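You operate a simulated robot arm through the tools that you are given. There is no shell and no other tool. Be economical: measure what you need, move in short steps, check, and stop when the job is done.

Carry out the task below with a simulated robot arm. There is one attempt and no reset: what you move stays moved.

Task
Put one of the tape cartons from the top of the steel table on top of the brown tape roll.

The check looks at the end state, three seconds after you hand in, the way a careful person would. Anything else that was tipped, shoved, dropped, spilled or broken makes it a failure.

Robot
A 7-joint arm with a two-finger parallel gripper, fixed in place. Base frame: the origin is at the foot of the arm, x ahead of it, y to its left, z up; the work surface is at about z = 0. Lengths are in mm, angles in degrees, forces in N, time in s.
With the tool pointing down near the work surface it reaches from about 220 to 580 mm from the base axis. Its first joint turns from -66.0 to 66.0 degrees. Payload 2.5 kg.
The TCP is the grasp point between the finger pads, 23 mm short of the fingertips. In the tool frame z runs along the fingers and y along their closing line. The gripper opens to 94 mm. The fingers are 38 mm wide and 10 mm thick; the gripper's body (54 by 96 mm) begins 39 mm behind the TCP.
Orientation is that of the tool frame in the base frame, as a unit quaternion [x, y, z, w]. With the fingers straight down and closing along the base's y, the tool's x points along the base's -x, its y along +y and its z along -z.

Tools
- The arm moves only by the tool servo_tool. Its argument "moves" is one flat list of numbers, 4 for each row, row after row: the shift along the tool's x, y, z in units of 50 mm (1.0 is 50 mm), then the turn about the tool's z in units of 5 degrees (1.0 is 5 degrees). In form: [tx, ty, tz, spin, tx, ty, tz, spin, ...]. A call has 1 to 8 rows; each row shifts and turns the commanded pose from where the row before left it, along the tool's axes as they then stand. "grip" is the gripper command, from -1 (fully open) to 1 (shut), values between in proportion, set as the call begins (left out, the last holds). A call with a number of a shift or a turn outside -1 to 1 is refused whole. A row lasts 0.2 s, in which the tool goes at most 50 mm and 8.6 degrees; a call with a longer step from one row to the next is refused whole, and so is a gripper value outside its range. A pose out of reach is approached as far as the arm can. The call stops where the force on the tool passes 40 N (or 10 N more than at its start, if that is more) or the arm is blocked; 0.2 s more then pass. The fingers move at their own pace (about 108 mm/s each) and stop on an object; they squeeze with about 43 N. The grip force told is the motor's: it shows also when the fingers shut on nothing. Time passes only in rows, and 0.2 s behind the last, so rows that do not move let the fingers close. The reply holds the time, the measured pose of the TCP, the force on the tool along the base axes, the opening and the grip force, in the units named above and with some noise, and new pictures: "views" is both (left out), scene, wrist or none.
- Cameras (640 x 400 px; columns grow to the right, rows downward): "scene" is fixed at [125.3, -408.8, 549.1]; the picture's right is [0.79, -0.61, 0.00], its down [-0.33, -0.42, -0.84] and it looks along [0.52, 0.67, -0.54] (base axes); focal length 295 px, centre (320, 200). "wrist" rides on the gripper at [86, 16, -75] in the tool frame; the picture's right is [-0.18, 0.98, 0.00], its down [-0.58, -0.11, -0.81] and it looks along [-0.79, -0.15, 0.59] (tool axes); focal length 243 px, centre (320, 200). There is no depth. A picture from a camera that has moved, and an enlarged one, comes with that camera's place and axes in the base frame and with its lens.
- inspect(camera, box): a new picture of the part [left, top, right, bottom] of that camera's present view, enlarged. It takes no simulated time.
- finish_job(): hands the job in; it is judged then, once.

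Go step by step. Nothing tells you positions but the pictures and the camera data: compare them with the known pose of the tool, close in by small moves and look again before you grip or let go. The budget is 90 turns and 170 pictures, counting those below and the enlarged ones. Unless the task says otherwise, let go and move clear before handing in, and close with one line.

The tools are called after ">>>" as name(argument=value, ...) on one line, values as JSON. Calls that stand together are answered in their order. servo_tool: Moves the arm, as the interface text tells. Its arguments: {"type":"object","properties":{"moves":{"type":"array"},"grip":{"type":"number"},"views":{"type":"string","enum":["both","scene","wrist","none"]}},"required":["moves"]} The other tools are called the same way: inspect (camera, box) takes an enlarged picture of a part of a camera's view; finish_job () hands the job in.

At the start:

```text
time_s: 0.0
tcp_pos: [352.1, 103.0, 333.1]
tcp_rot: [0.0, 1.0, 0.0, 0.0]
ft_force: [-0.7, -0.1, 0.0]
grip_width: 94.0
grip_force: 0.0
```

scene: 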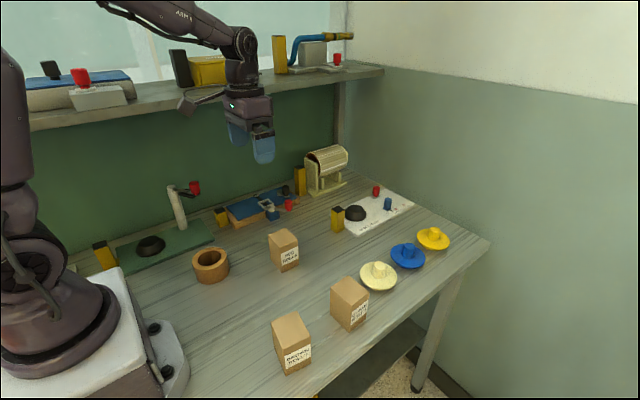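
wrist: 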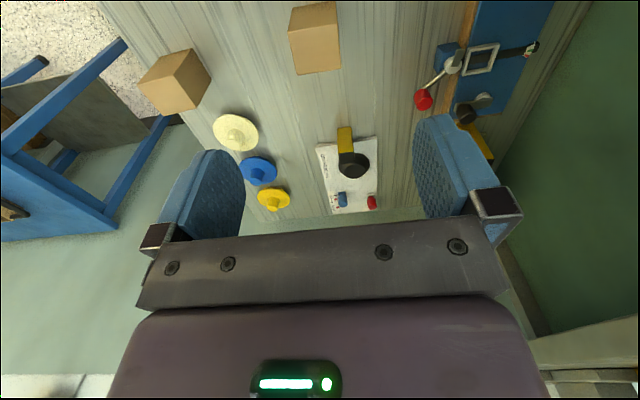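

I see three small cartons on the table and a brown ring (probably the tape roll) at about pixel (210,265). I'll enlarge to read the labels and measure.

>>> inspect(camera="scene", box=[180, 210, 320, 300])

>>> inspect(camera="scene", box=[260, 265, 400, 385])

```text
4.44 times, centred on (250, 255) of scene
camera zoom: at [125.3, -408.8, 549.1], right [0.79, -0.61, 0.0], down [-0.33, -0.42, -0.84], along [0.52, 0.67, -0.54], focal length 1311 px, centre (631, -44)
```

zoom: 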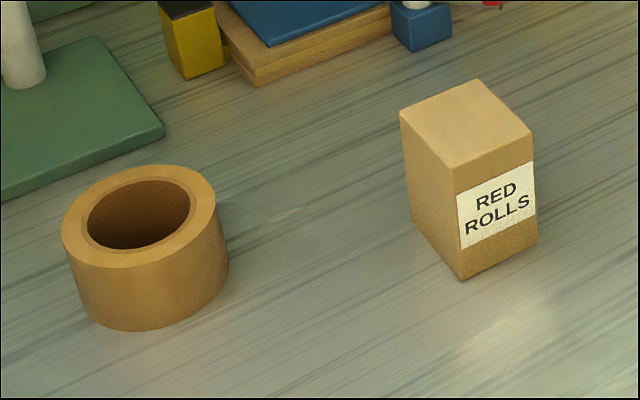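

```text
3.33 times, centred on (330, 325) of scene
camera zoom: at [125.3, -408.8, 549.1], right [0.79, -0.61, 0.0], down [-0.33, -0.42, -0.84], along [0.52, 0.67, -0.54], focal length 984 px, centre (287, -217)
```

zoom: 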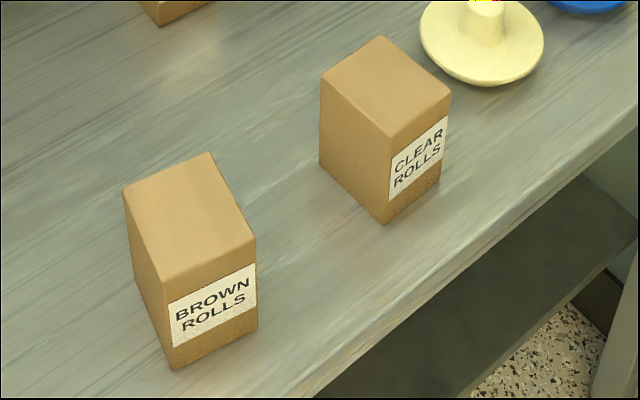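

The red-rolls carton works out to be axis-aligned, centred near (400, 93), about 50 (x) × 58 (y) × 81 high. The roll is centred near (238, 175), about 85 across and 43 high. I'll move above the carton first and check.

>>> servo_tool(moves=[-0.5, -0.1, 0, 0, -0.45, -0.09, 0, 0, 0, 0, 0.8, 0, 0, 0, 0.8, 0, 0, 0, 0.8, 0, 0, 0, 0.7, 0, 0, 0, 0, 0], grip=-1)

```text
time_s: 1.6
tcp_pos: [400.8, 92.4, 180.3]
tcp_rot: [0.0, 1.0, 0.0, 0.0]
ft_force: [0.4, 0.3, -0.2]
grip_width: 94.3
grip_force: 0.0
camera wrist: at [314.4, 108.7, 255.4], right [0.18, 0.98, 0.0], down [0.58, -0.11, 0.81], along [0.79, -0.15, -0.59], focal length 243 px, centre (320, 200)
```

scene: 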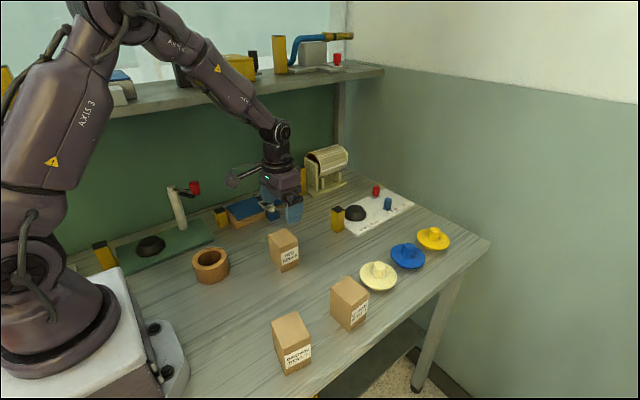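
wrist: 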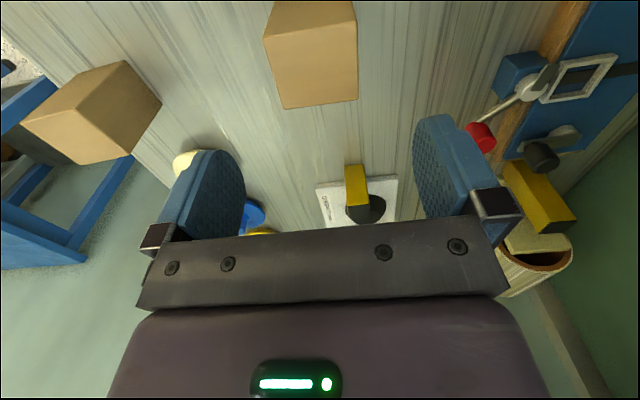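

The tool is over the carton. I'll enlarge the wrist view to refine the carton's y centre.

>>> inspect(camera="wrist", box=[240, 0, 400, 120])

>>> inspect(camera="scene", box=[240, 170, 340, 280])

```text
3.33 times, centred on (320, 60) of wrist
camera zoom: at [314.4, 108.7, 255.4], right [0.18, 0.98, 0.0], down [0.58, -0.11, 0.81], along [0.79, -0.15, -0.59], focal length 809 px, centre (320, 667)
```

zoom: 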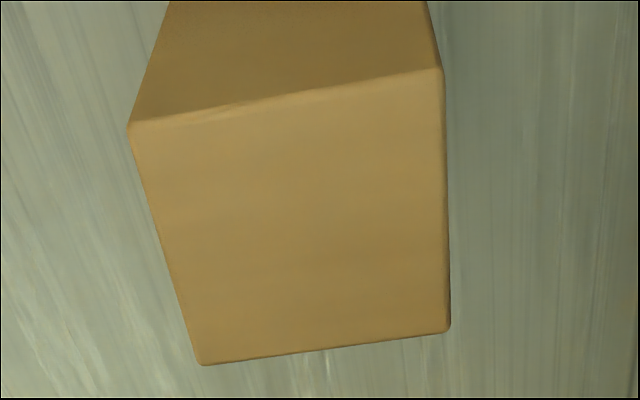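

```text
3.64 times, centred on (290, 225) of scene
camera zoom: at [125.3, -408.8, 549.1], right [0.79, -0.61, 0.0], down [-0.33, -0.42, -0.84], along [0.52, 0.67, -0.54], focal length 1073 px, centre (429, 109)
```

zoom: 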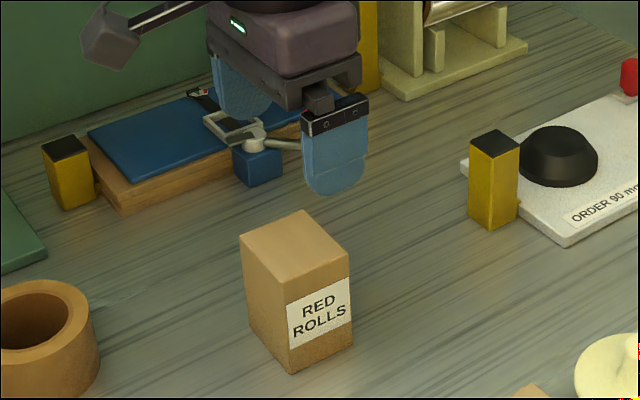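

Both views put the carton centre at about (398, 91), so the tool is aligned within a couple of mm. Descending around it to z ≈ 54, fingers open.

>>> servo_tool(moves=[0.05, -0.02, 0.5, 0, 0, 0, 0.5, 0, 0, 0, 0.5, 0, 0, 0, 0.4, 0, 0, 0, 0.3, 0, 0, 0, 0.25, 0, 0, 0, 0, 0])

```text
time_s: 3.2
tcp_pos: [397.0, 92.1, 55.2]
tcp_rot: [0.001, 1.0, 0.0, 0.0]
ft_force: [0.3, -0.5, 0.1]
grip_width: 94.2
grip_force: 0.0
camera wrist: at [311.2, 108.4, 130.0], right [0.18, 0.98, 0.0], down [0.58, -0.11, 0.81], along [0.79, -0.15, -0.59], focal length 243 px, centre (320, 200)
```

scene: 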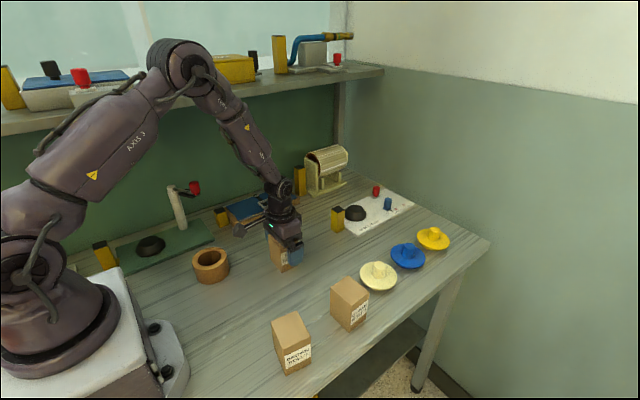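
wrist: 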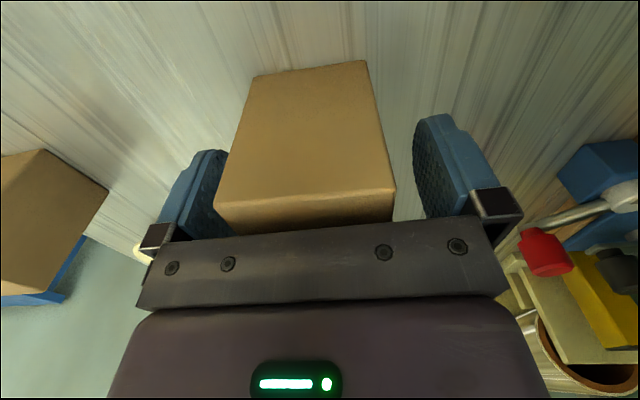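

The carton stands between the open fingers with no contact. Closing now.

>>> servo_tool(moves=[0, 0, 0, 0, 0, 0, 0, 0, 0, 0, 0, 0], grip=1)

```text
time_s: 4.0
tcp_pos: [397.2, 92.5, 55.2]
tcp_rot: [0.0, 1.0, 0.0, 0.0]
ft_force: [1.4, 0.0, -0.8]
grip_width: 59.6
grip_force: 42.8
camera wrist: at [311.1, 108.3, 130.1], right [0.18, 0.98, 0.0], down [0.58, -0.11, 0.81], along [0.79, -0.15, -0.59], focal length 243 px, centre (320, 200)
```

scene: 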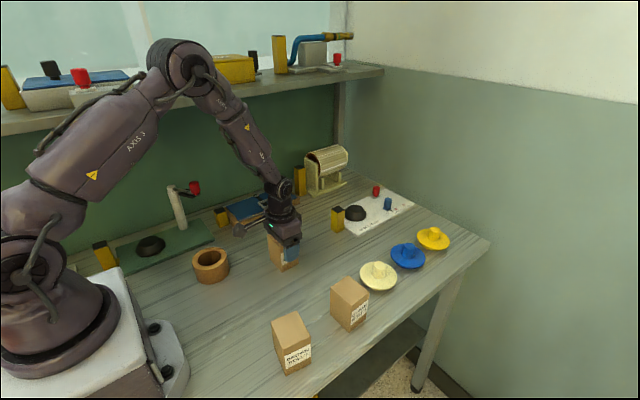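
wrist: 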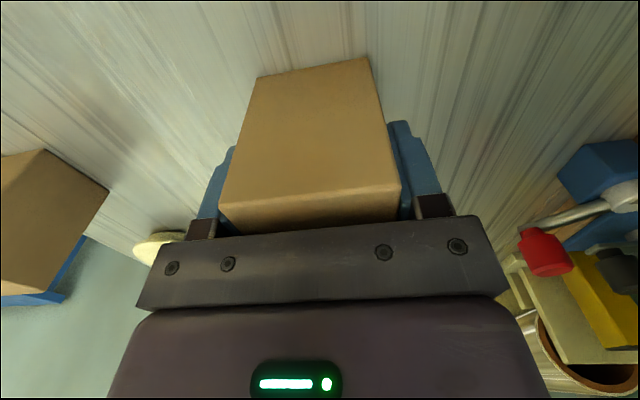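

The carton is gripped (59.6 mm wide). Lifting straight up about 110 mm.

>>> servo_tool(moves=[0, 0, -0.3, 0, 0, 0, -0.5, 0, 0, 0, -0.5, 0, 0, 0, -0.5, 0, 0, 0, -0.4, 0, 0, 0, 0, 0])

>>> inspect(camera="scene", box=[170, 220, 260, 300])

>>> inspect(camera="scene", box=[230, 170, 330, 260])

```text
time_s: 5.4
tcp_pos: [395.2, 93.2, 167.0]
tcp_rot: [0.001, 1.0, 0.001, 0.0]
ft_force: [1.0, 0.1, -1.9]
grip_width: 59.7
grip_force: 43.0
camera wrist: at [309.7, 109.0, 241.8], right [0.18, 0.98, 0.0], down [0.58, -0.11, 0.81], along [0.79, -0.15, -0.59], focal length 243 px, centre (320, 200)
```

scene: 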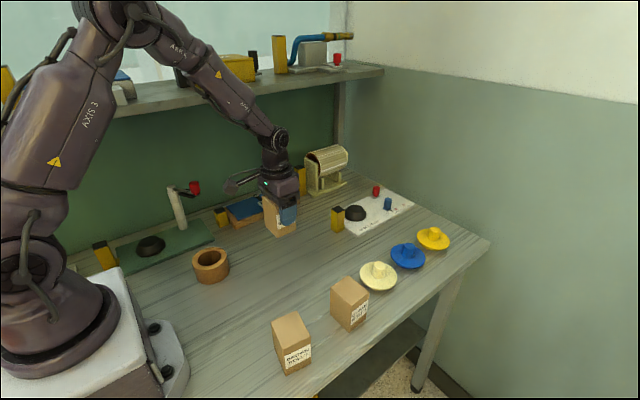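
wrist: 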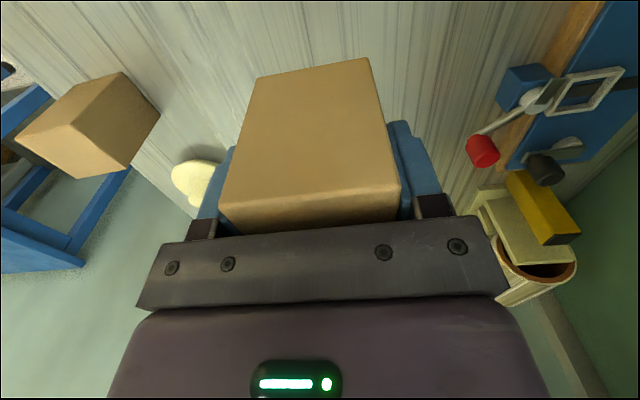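

```text
5.00 times, centred on (215, 260) of scene
camera zoom: at [125.3, -408.8, 549.1], right [0.79, -0.61, 0.0], down [-0.33, -0.42, -0.84], along [0.52, 0.67, -0.54], focal length 1475 px, centre (845, -100)
```

zoom: 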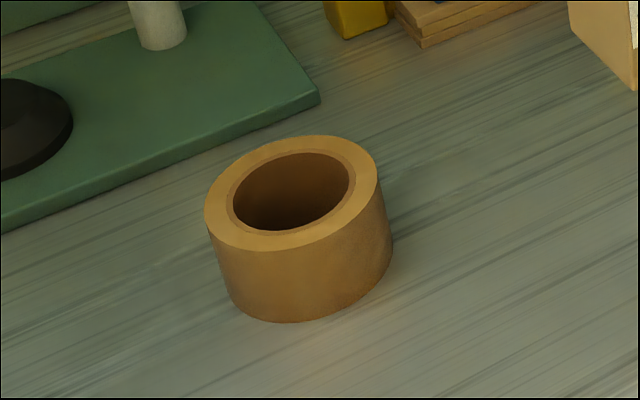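

```text
4.44 times, centred on (280, 215) of scene
camera zoom: at [125.3, -408.8, 549.1], right [0.79, -0.61, 0.0], down [-0.33, -0.42, -0.84], along [0.52, 0.67, -0.54], focal length 1311 px, centre (498, 133)
```

zoom: 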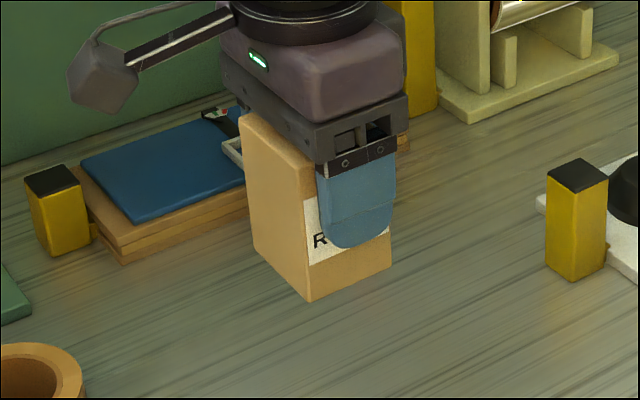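

The carton hangs squarely, its bottom about 55 below the TCP and centred on it. Moving at this height over the roll at about (238, 174.5).

>>> servo_tool(moves=[0.3, 0.15, 0, 0, 0.5, 0.26, 0, 0, 0.6, 0.31, 0, 0, 0.6, 0.31, 0, 0, 0.5, 0.26, 0, 0, 0.4, 0.21, 0, 0, 0.24, 0.13, 0, 0, 0, 0, 0, 0])

>>> inspect(camera="scene", box=[150, 170, 290, 300])

```text
time_s: 7.2
tcp_pos: [240.6, 174.2, 169.3]
tcp_rot: [0.0, 1.0, 0.0, 0.0]
ft_force: [0.1, 0.1, -2.8]
grip_width: 59.6
grip_force: 42.9
camera wrist: at [152.8, 189.7, 243.3], right [0.18, 0.98, 0.0], down [0.58, -0.11, 0.81], along [0.79, -0.15, -0.59], focal length 243 px, centre (320, 200)
```

scene: 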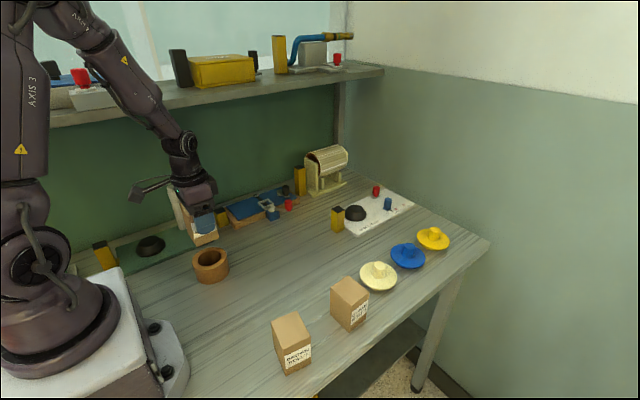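
wrist: 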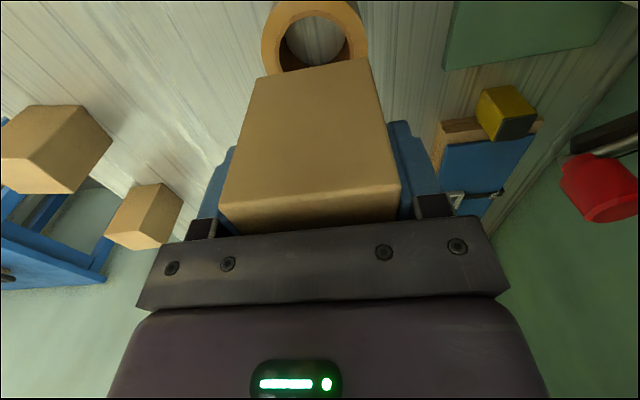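

```text
3.08 times, centred on (220, 235) of scene
camera zoom: at [125.3, -408.8, 549.1], right [0.79, -0.61, 0.0], down [-0.33, -0.42, -0.84], along [0.52, 0.67, -0.54], focal length 908 px, centre (628, 92)
```

zoom: 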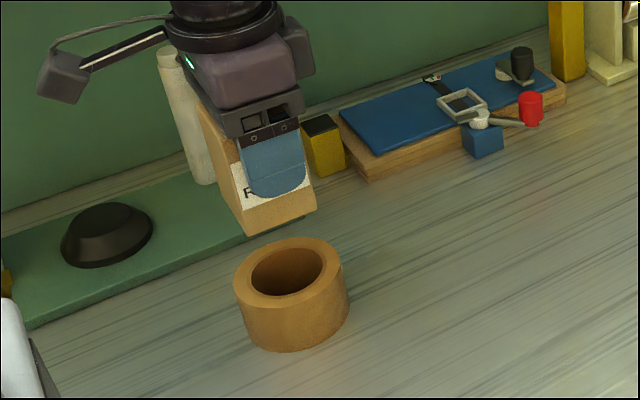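

The wrist camera sees the roll below the carton. I'll enlarge that to refine the roll centre relative to the carton.

>>> inspect(camera="wrist", box=[240, 0, 400, 100])

```text
4.00 times, centred on (320, 50) of wrist
camera zoom: at [152.8, 189.7, 243.3], right [0.18, 0.98, 0.0], down [0.58, -0.11, 0.81], along [0.79, -0.15, -0.59], focal length 970 px, centre (320, 800)
```

zoom: 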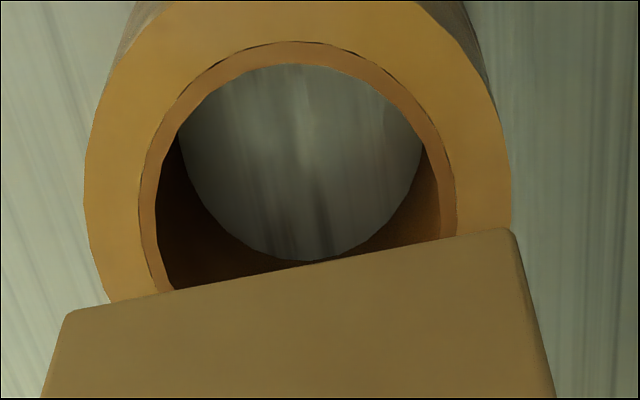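

The wrist view suggests the roll is about 2–3 mm nearer and 1.5 mm to the right of where I'm hovering. I'll correct that, descend to about 10 mm above the roll, and check.

>>> servo_tool(moves=[0.05, -0.03, 0.2, 0, 0, 0, 0.4, 0, 0, 0, 0.3, 0, 0, 0, 0.2, 0, 0, 0, 0.1, 0, 0, 0, 0, 0])

>>> inspect(camera="scene", box=[170, 200, 260, 290])

>>> inspect(camera="wrist", box=[220, 0, 420, 120])

```text
time_s: 8.6
tcp_pos: [238.0, 172.4, 107.2]
tcp_rot: [0.0, 1.0, 0.001, 0.0]
ft_force: [0.2, -0.2, -1.9]
grip_width: 59.5
grip_force: 43.4
camera wrist: at [152.1, 189.3, 182.0], right [0.18, 0.98, 0.0], down [0.58, -0.11, 0.81], along [0.79, -0.15, -0.59], focal length 243 px, centre (320, 200)
```

scene: 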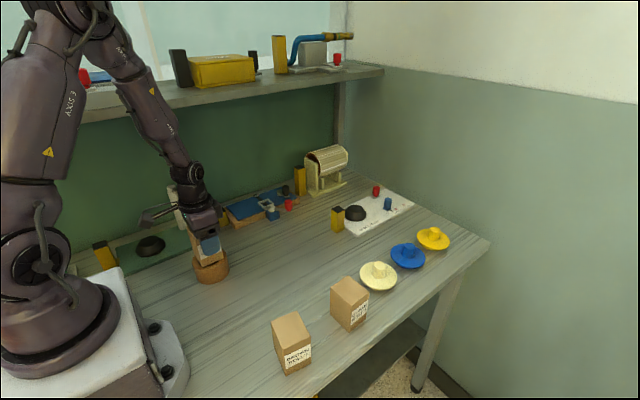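
wrist: 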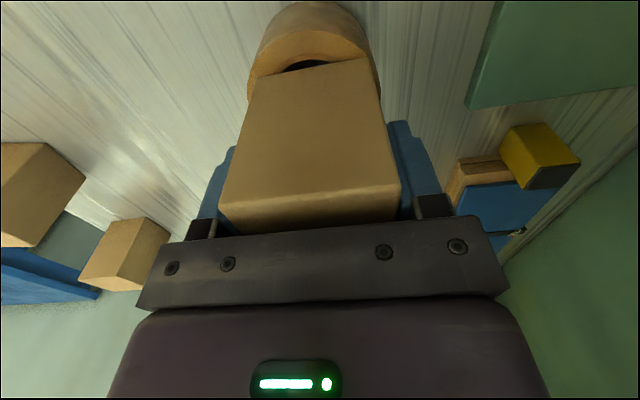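

```text
4.44 times, centred on (215, 245) of scene
camera zoom: at [125.3, -408.8, 549.1], right [0.79, -0.61, 0.0], down [-0.33, -0.42, -0.84], along [0.52, 0.67, -0.54], focal length 1311 px, centre (787, 0)
```

zoom: 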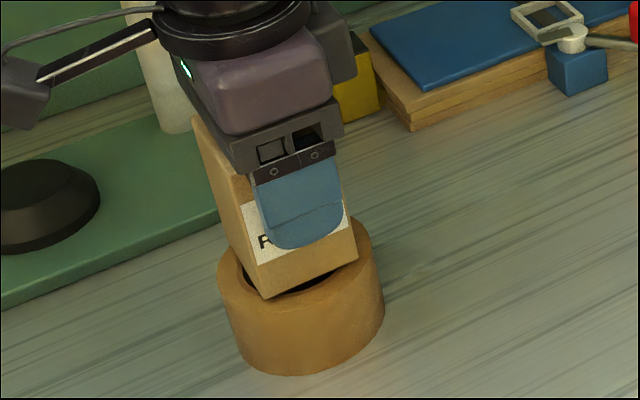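

```text
3.20 times, centred on (320, 60) of wrist
camera zoom: at [152.1, 189.3, 182.0], right [0.18, 0.98, 0.0], down [0.58, -0.11, 0.81], along [0.79, -0.15, -0.59], focal length 776 px, centre (320, 648)
```

zoom: 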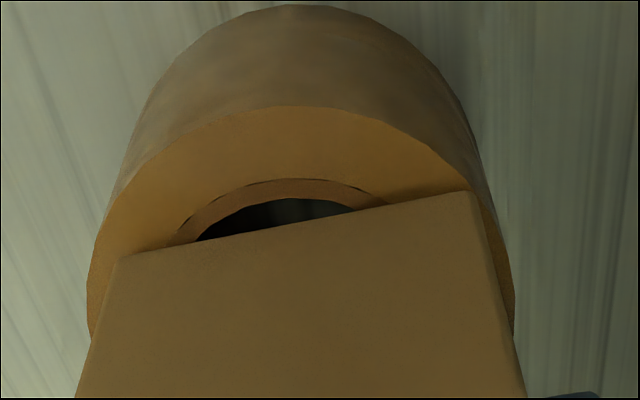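

The carton is over the roll with rim visible on all sides and about 8–10 mm of clearance. Lowering in small steps and watching the force.

>>> servo_tool(moves=[0.02, 0, 0.04, 0, 0, 0, 0.04, 0, 0, 0, 0.03, 0, 0, 0, 0.02, 0, 0, 0, 0, 0], views="none")

>>> inspect(camera="scene", box=[170, 200, 260, 290])

```text
time_s: 9.5
tcp_pos: [236.3, 172.2, 103.8]
tcp_rot: [0.0, 1.0, 0.0, 0.0]
ft_force: [-2.3, -0.3, 11.8]
grip_width: 59.6
grip_force: 43.2
stopped in row 4: the force on the tool passed its limit (the readings are from after the stop); the commanded pose is now the measured one
```

```text
4.44 times, centred on (215, 245) of scene
camera zoom: at [125.2, -408.8, 549.1], right [0.79, -0.61, 0.0], down [-0.33, -0.42, -0.84], along [0.52, 0.67, -0.54], focal length 1311 px, centre (787, 0)
```

zoom: 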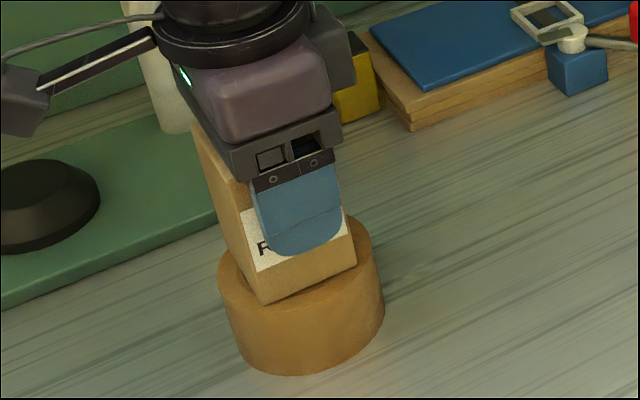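

The carton is in contact with the roll top (roll about 49 mm high), and its corners lie inside the rim. Releasing.

>>> servo_tool(moves=[0, 0, 0, 0, 0, 0, 0, 0, 0, 0, 0, 0], grip=-1)

>>> inspect(camera="scene", box=[170, 200, 260, 290])

```text
time_s: 10.3
tcp_pos: [237.6, 172.8, 102.7]
tcp_rot: [0.001, 1.0, 0.0, 0.0]
ft_force: [-0.5, 0.0, -0.4]
grip_width: 93.9
grip_force: 0.1
camera wrist: at [150.9, 189.4, 177.5], right [0.18, 0.98, 0.0], down [0.58, -0.11, 0.81], along [0.79, -0.15, -0.59], focal length 243 px, centre (320, 200)
```

scene: 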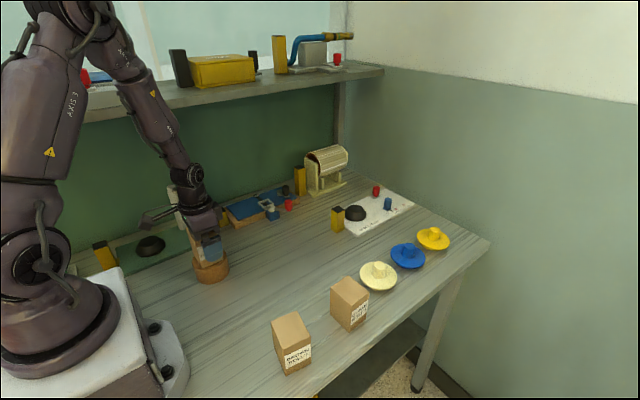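
wrist: 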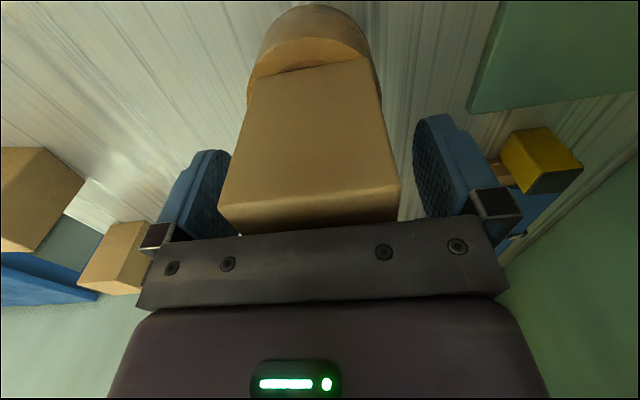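

```text
4.44 times, centred on (215, 245) of scene
camera zoom: at [125.3, -408.8, 549.1], right [0.79, -0.61, 0.0], down [-0.33, -0.42, -0.84], along [0.52, 0.67, -0.54], focal length 1311 px, centre (787, 0)
```

zoom: 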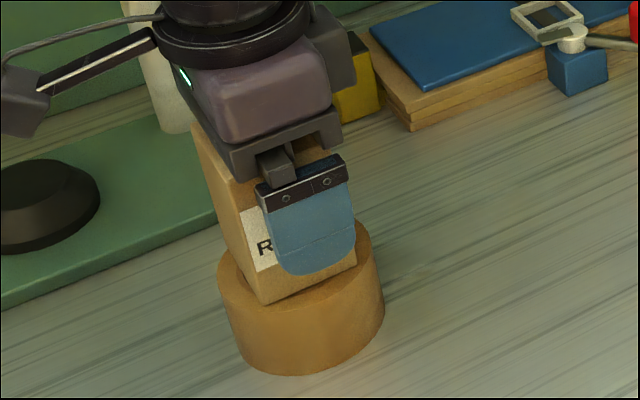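

The fingers are open on both sides and the carton stands upright. Going straight up to clear it.

>>> servo_tool(moves=[0, 0, -0.2, 0, 0, 0, -0.4, 0, 0, 0, -0.6, 0, 0, 0, -0.6, 0, 0, 0, -0.6, 0, 0, 0, -0.6, 0, 0, 0, 0, 0])

>>> inspect(camera="scene", box=[160, 180, 270, 290])

```text
time_s: 11.9
tcp_pos: [234.8, 173.0, 253.6]
tcp_rot: [0.0, 1.0, 0.0, 0.0]
ft_force: [0.4, -0.3, 0.5]
grip_width: 94.2
grip_force: 0.1
camera wrist: at [150.1, 189.2, 327.7], right [0.18, 0.98, 0.0], down [0.58, -0.11, 0.81], along [0.79, -0.15, -0.59], focal length 243 px, centre (320, 200)
```

scene: 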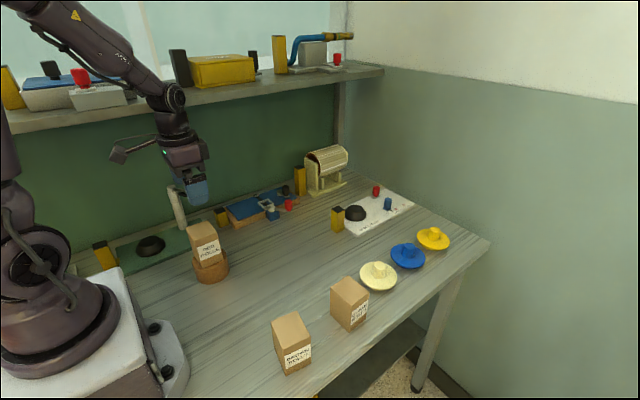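
wrist: 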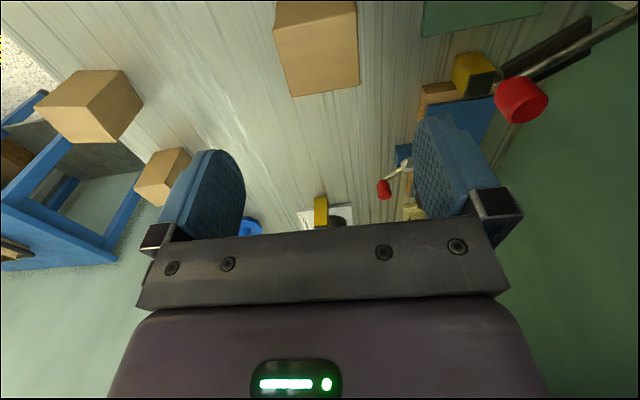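

```text
3.64 times, centred on (215, 235) of scene
camera zoom: at [125.3, -408.8, 549.1], right [0.79, -0.61, 0.0], down [-0.33, -0.42, -0.84], along [0.52, 0.67, -0.54], focal length 1073 px, centre (702, 73)
```

zoom: 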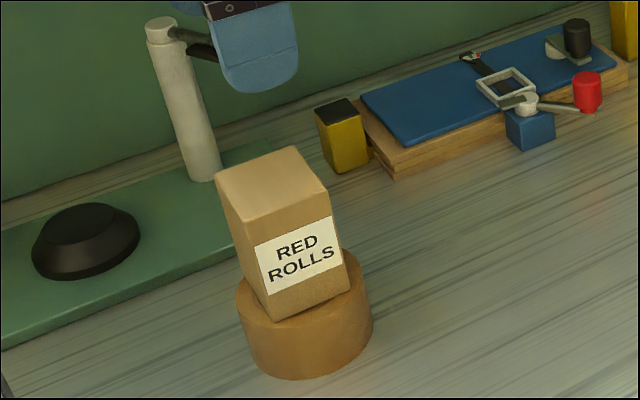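

The carton stands upright on the brown tape roll, the gripper is clear, and nothing else has moved. Handing in.

>>> finish_job()

```text
The job is handed in.
```

The RED ROLLS tape carton is standing upright on top of the brown tape roll, and the gripper was open and clear of it when I handed in.
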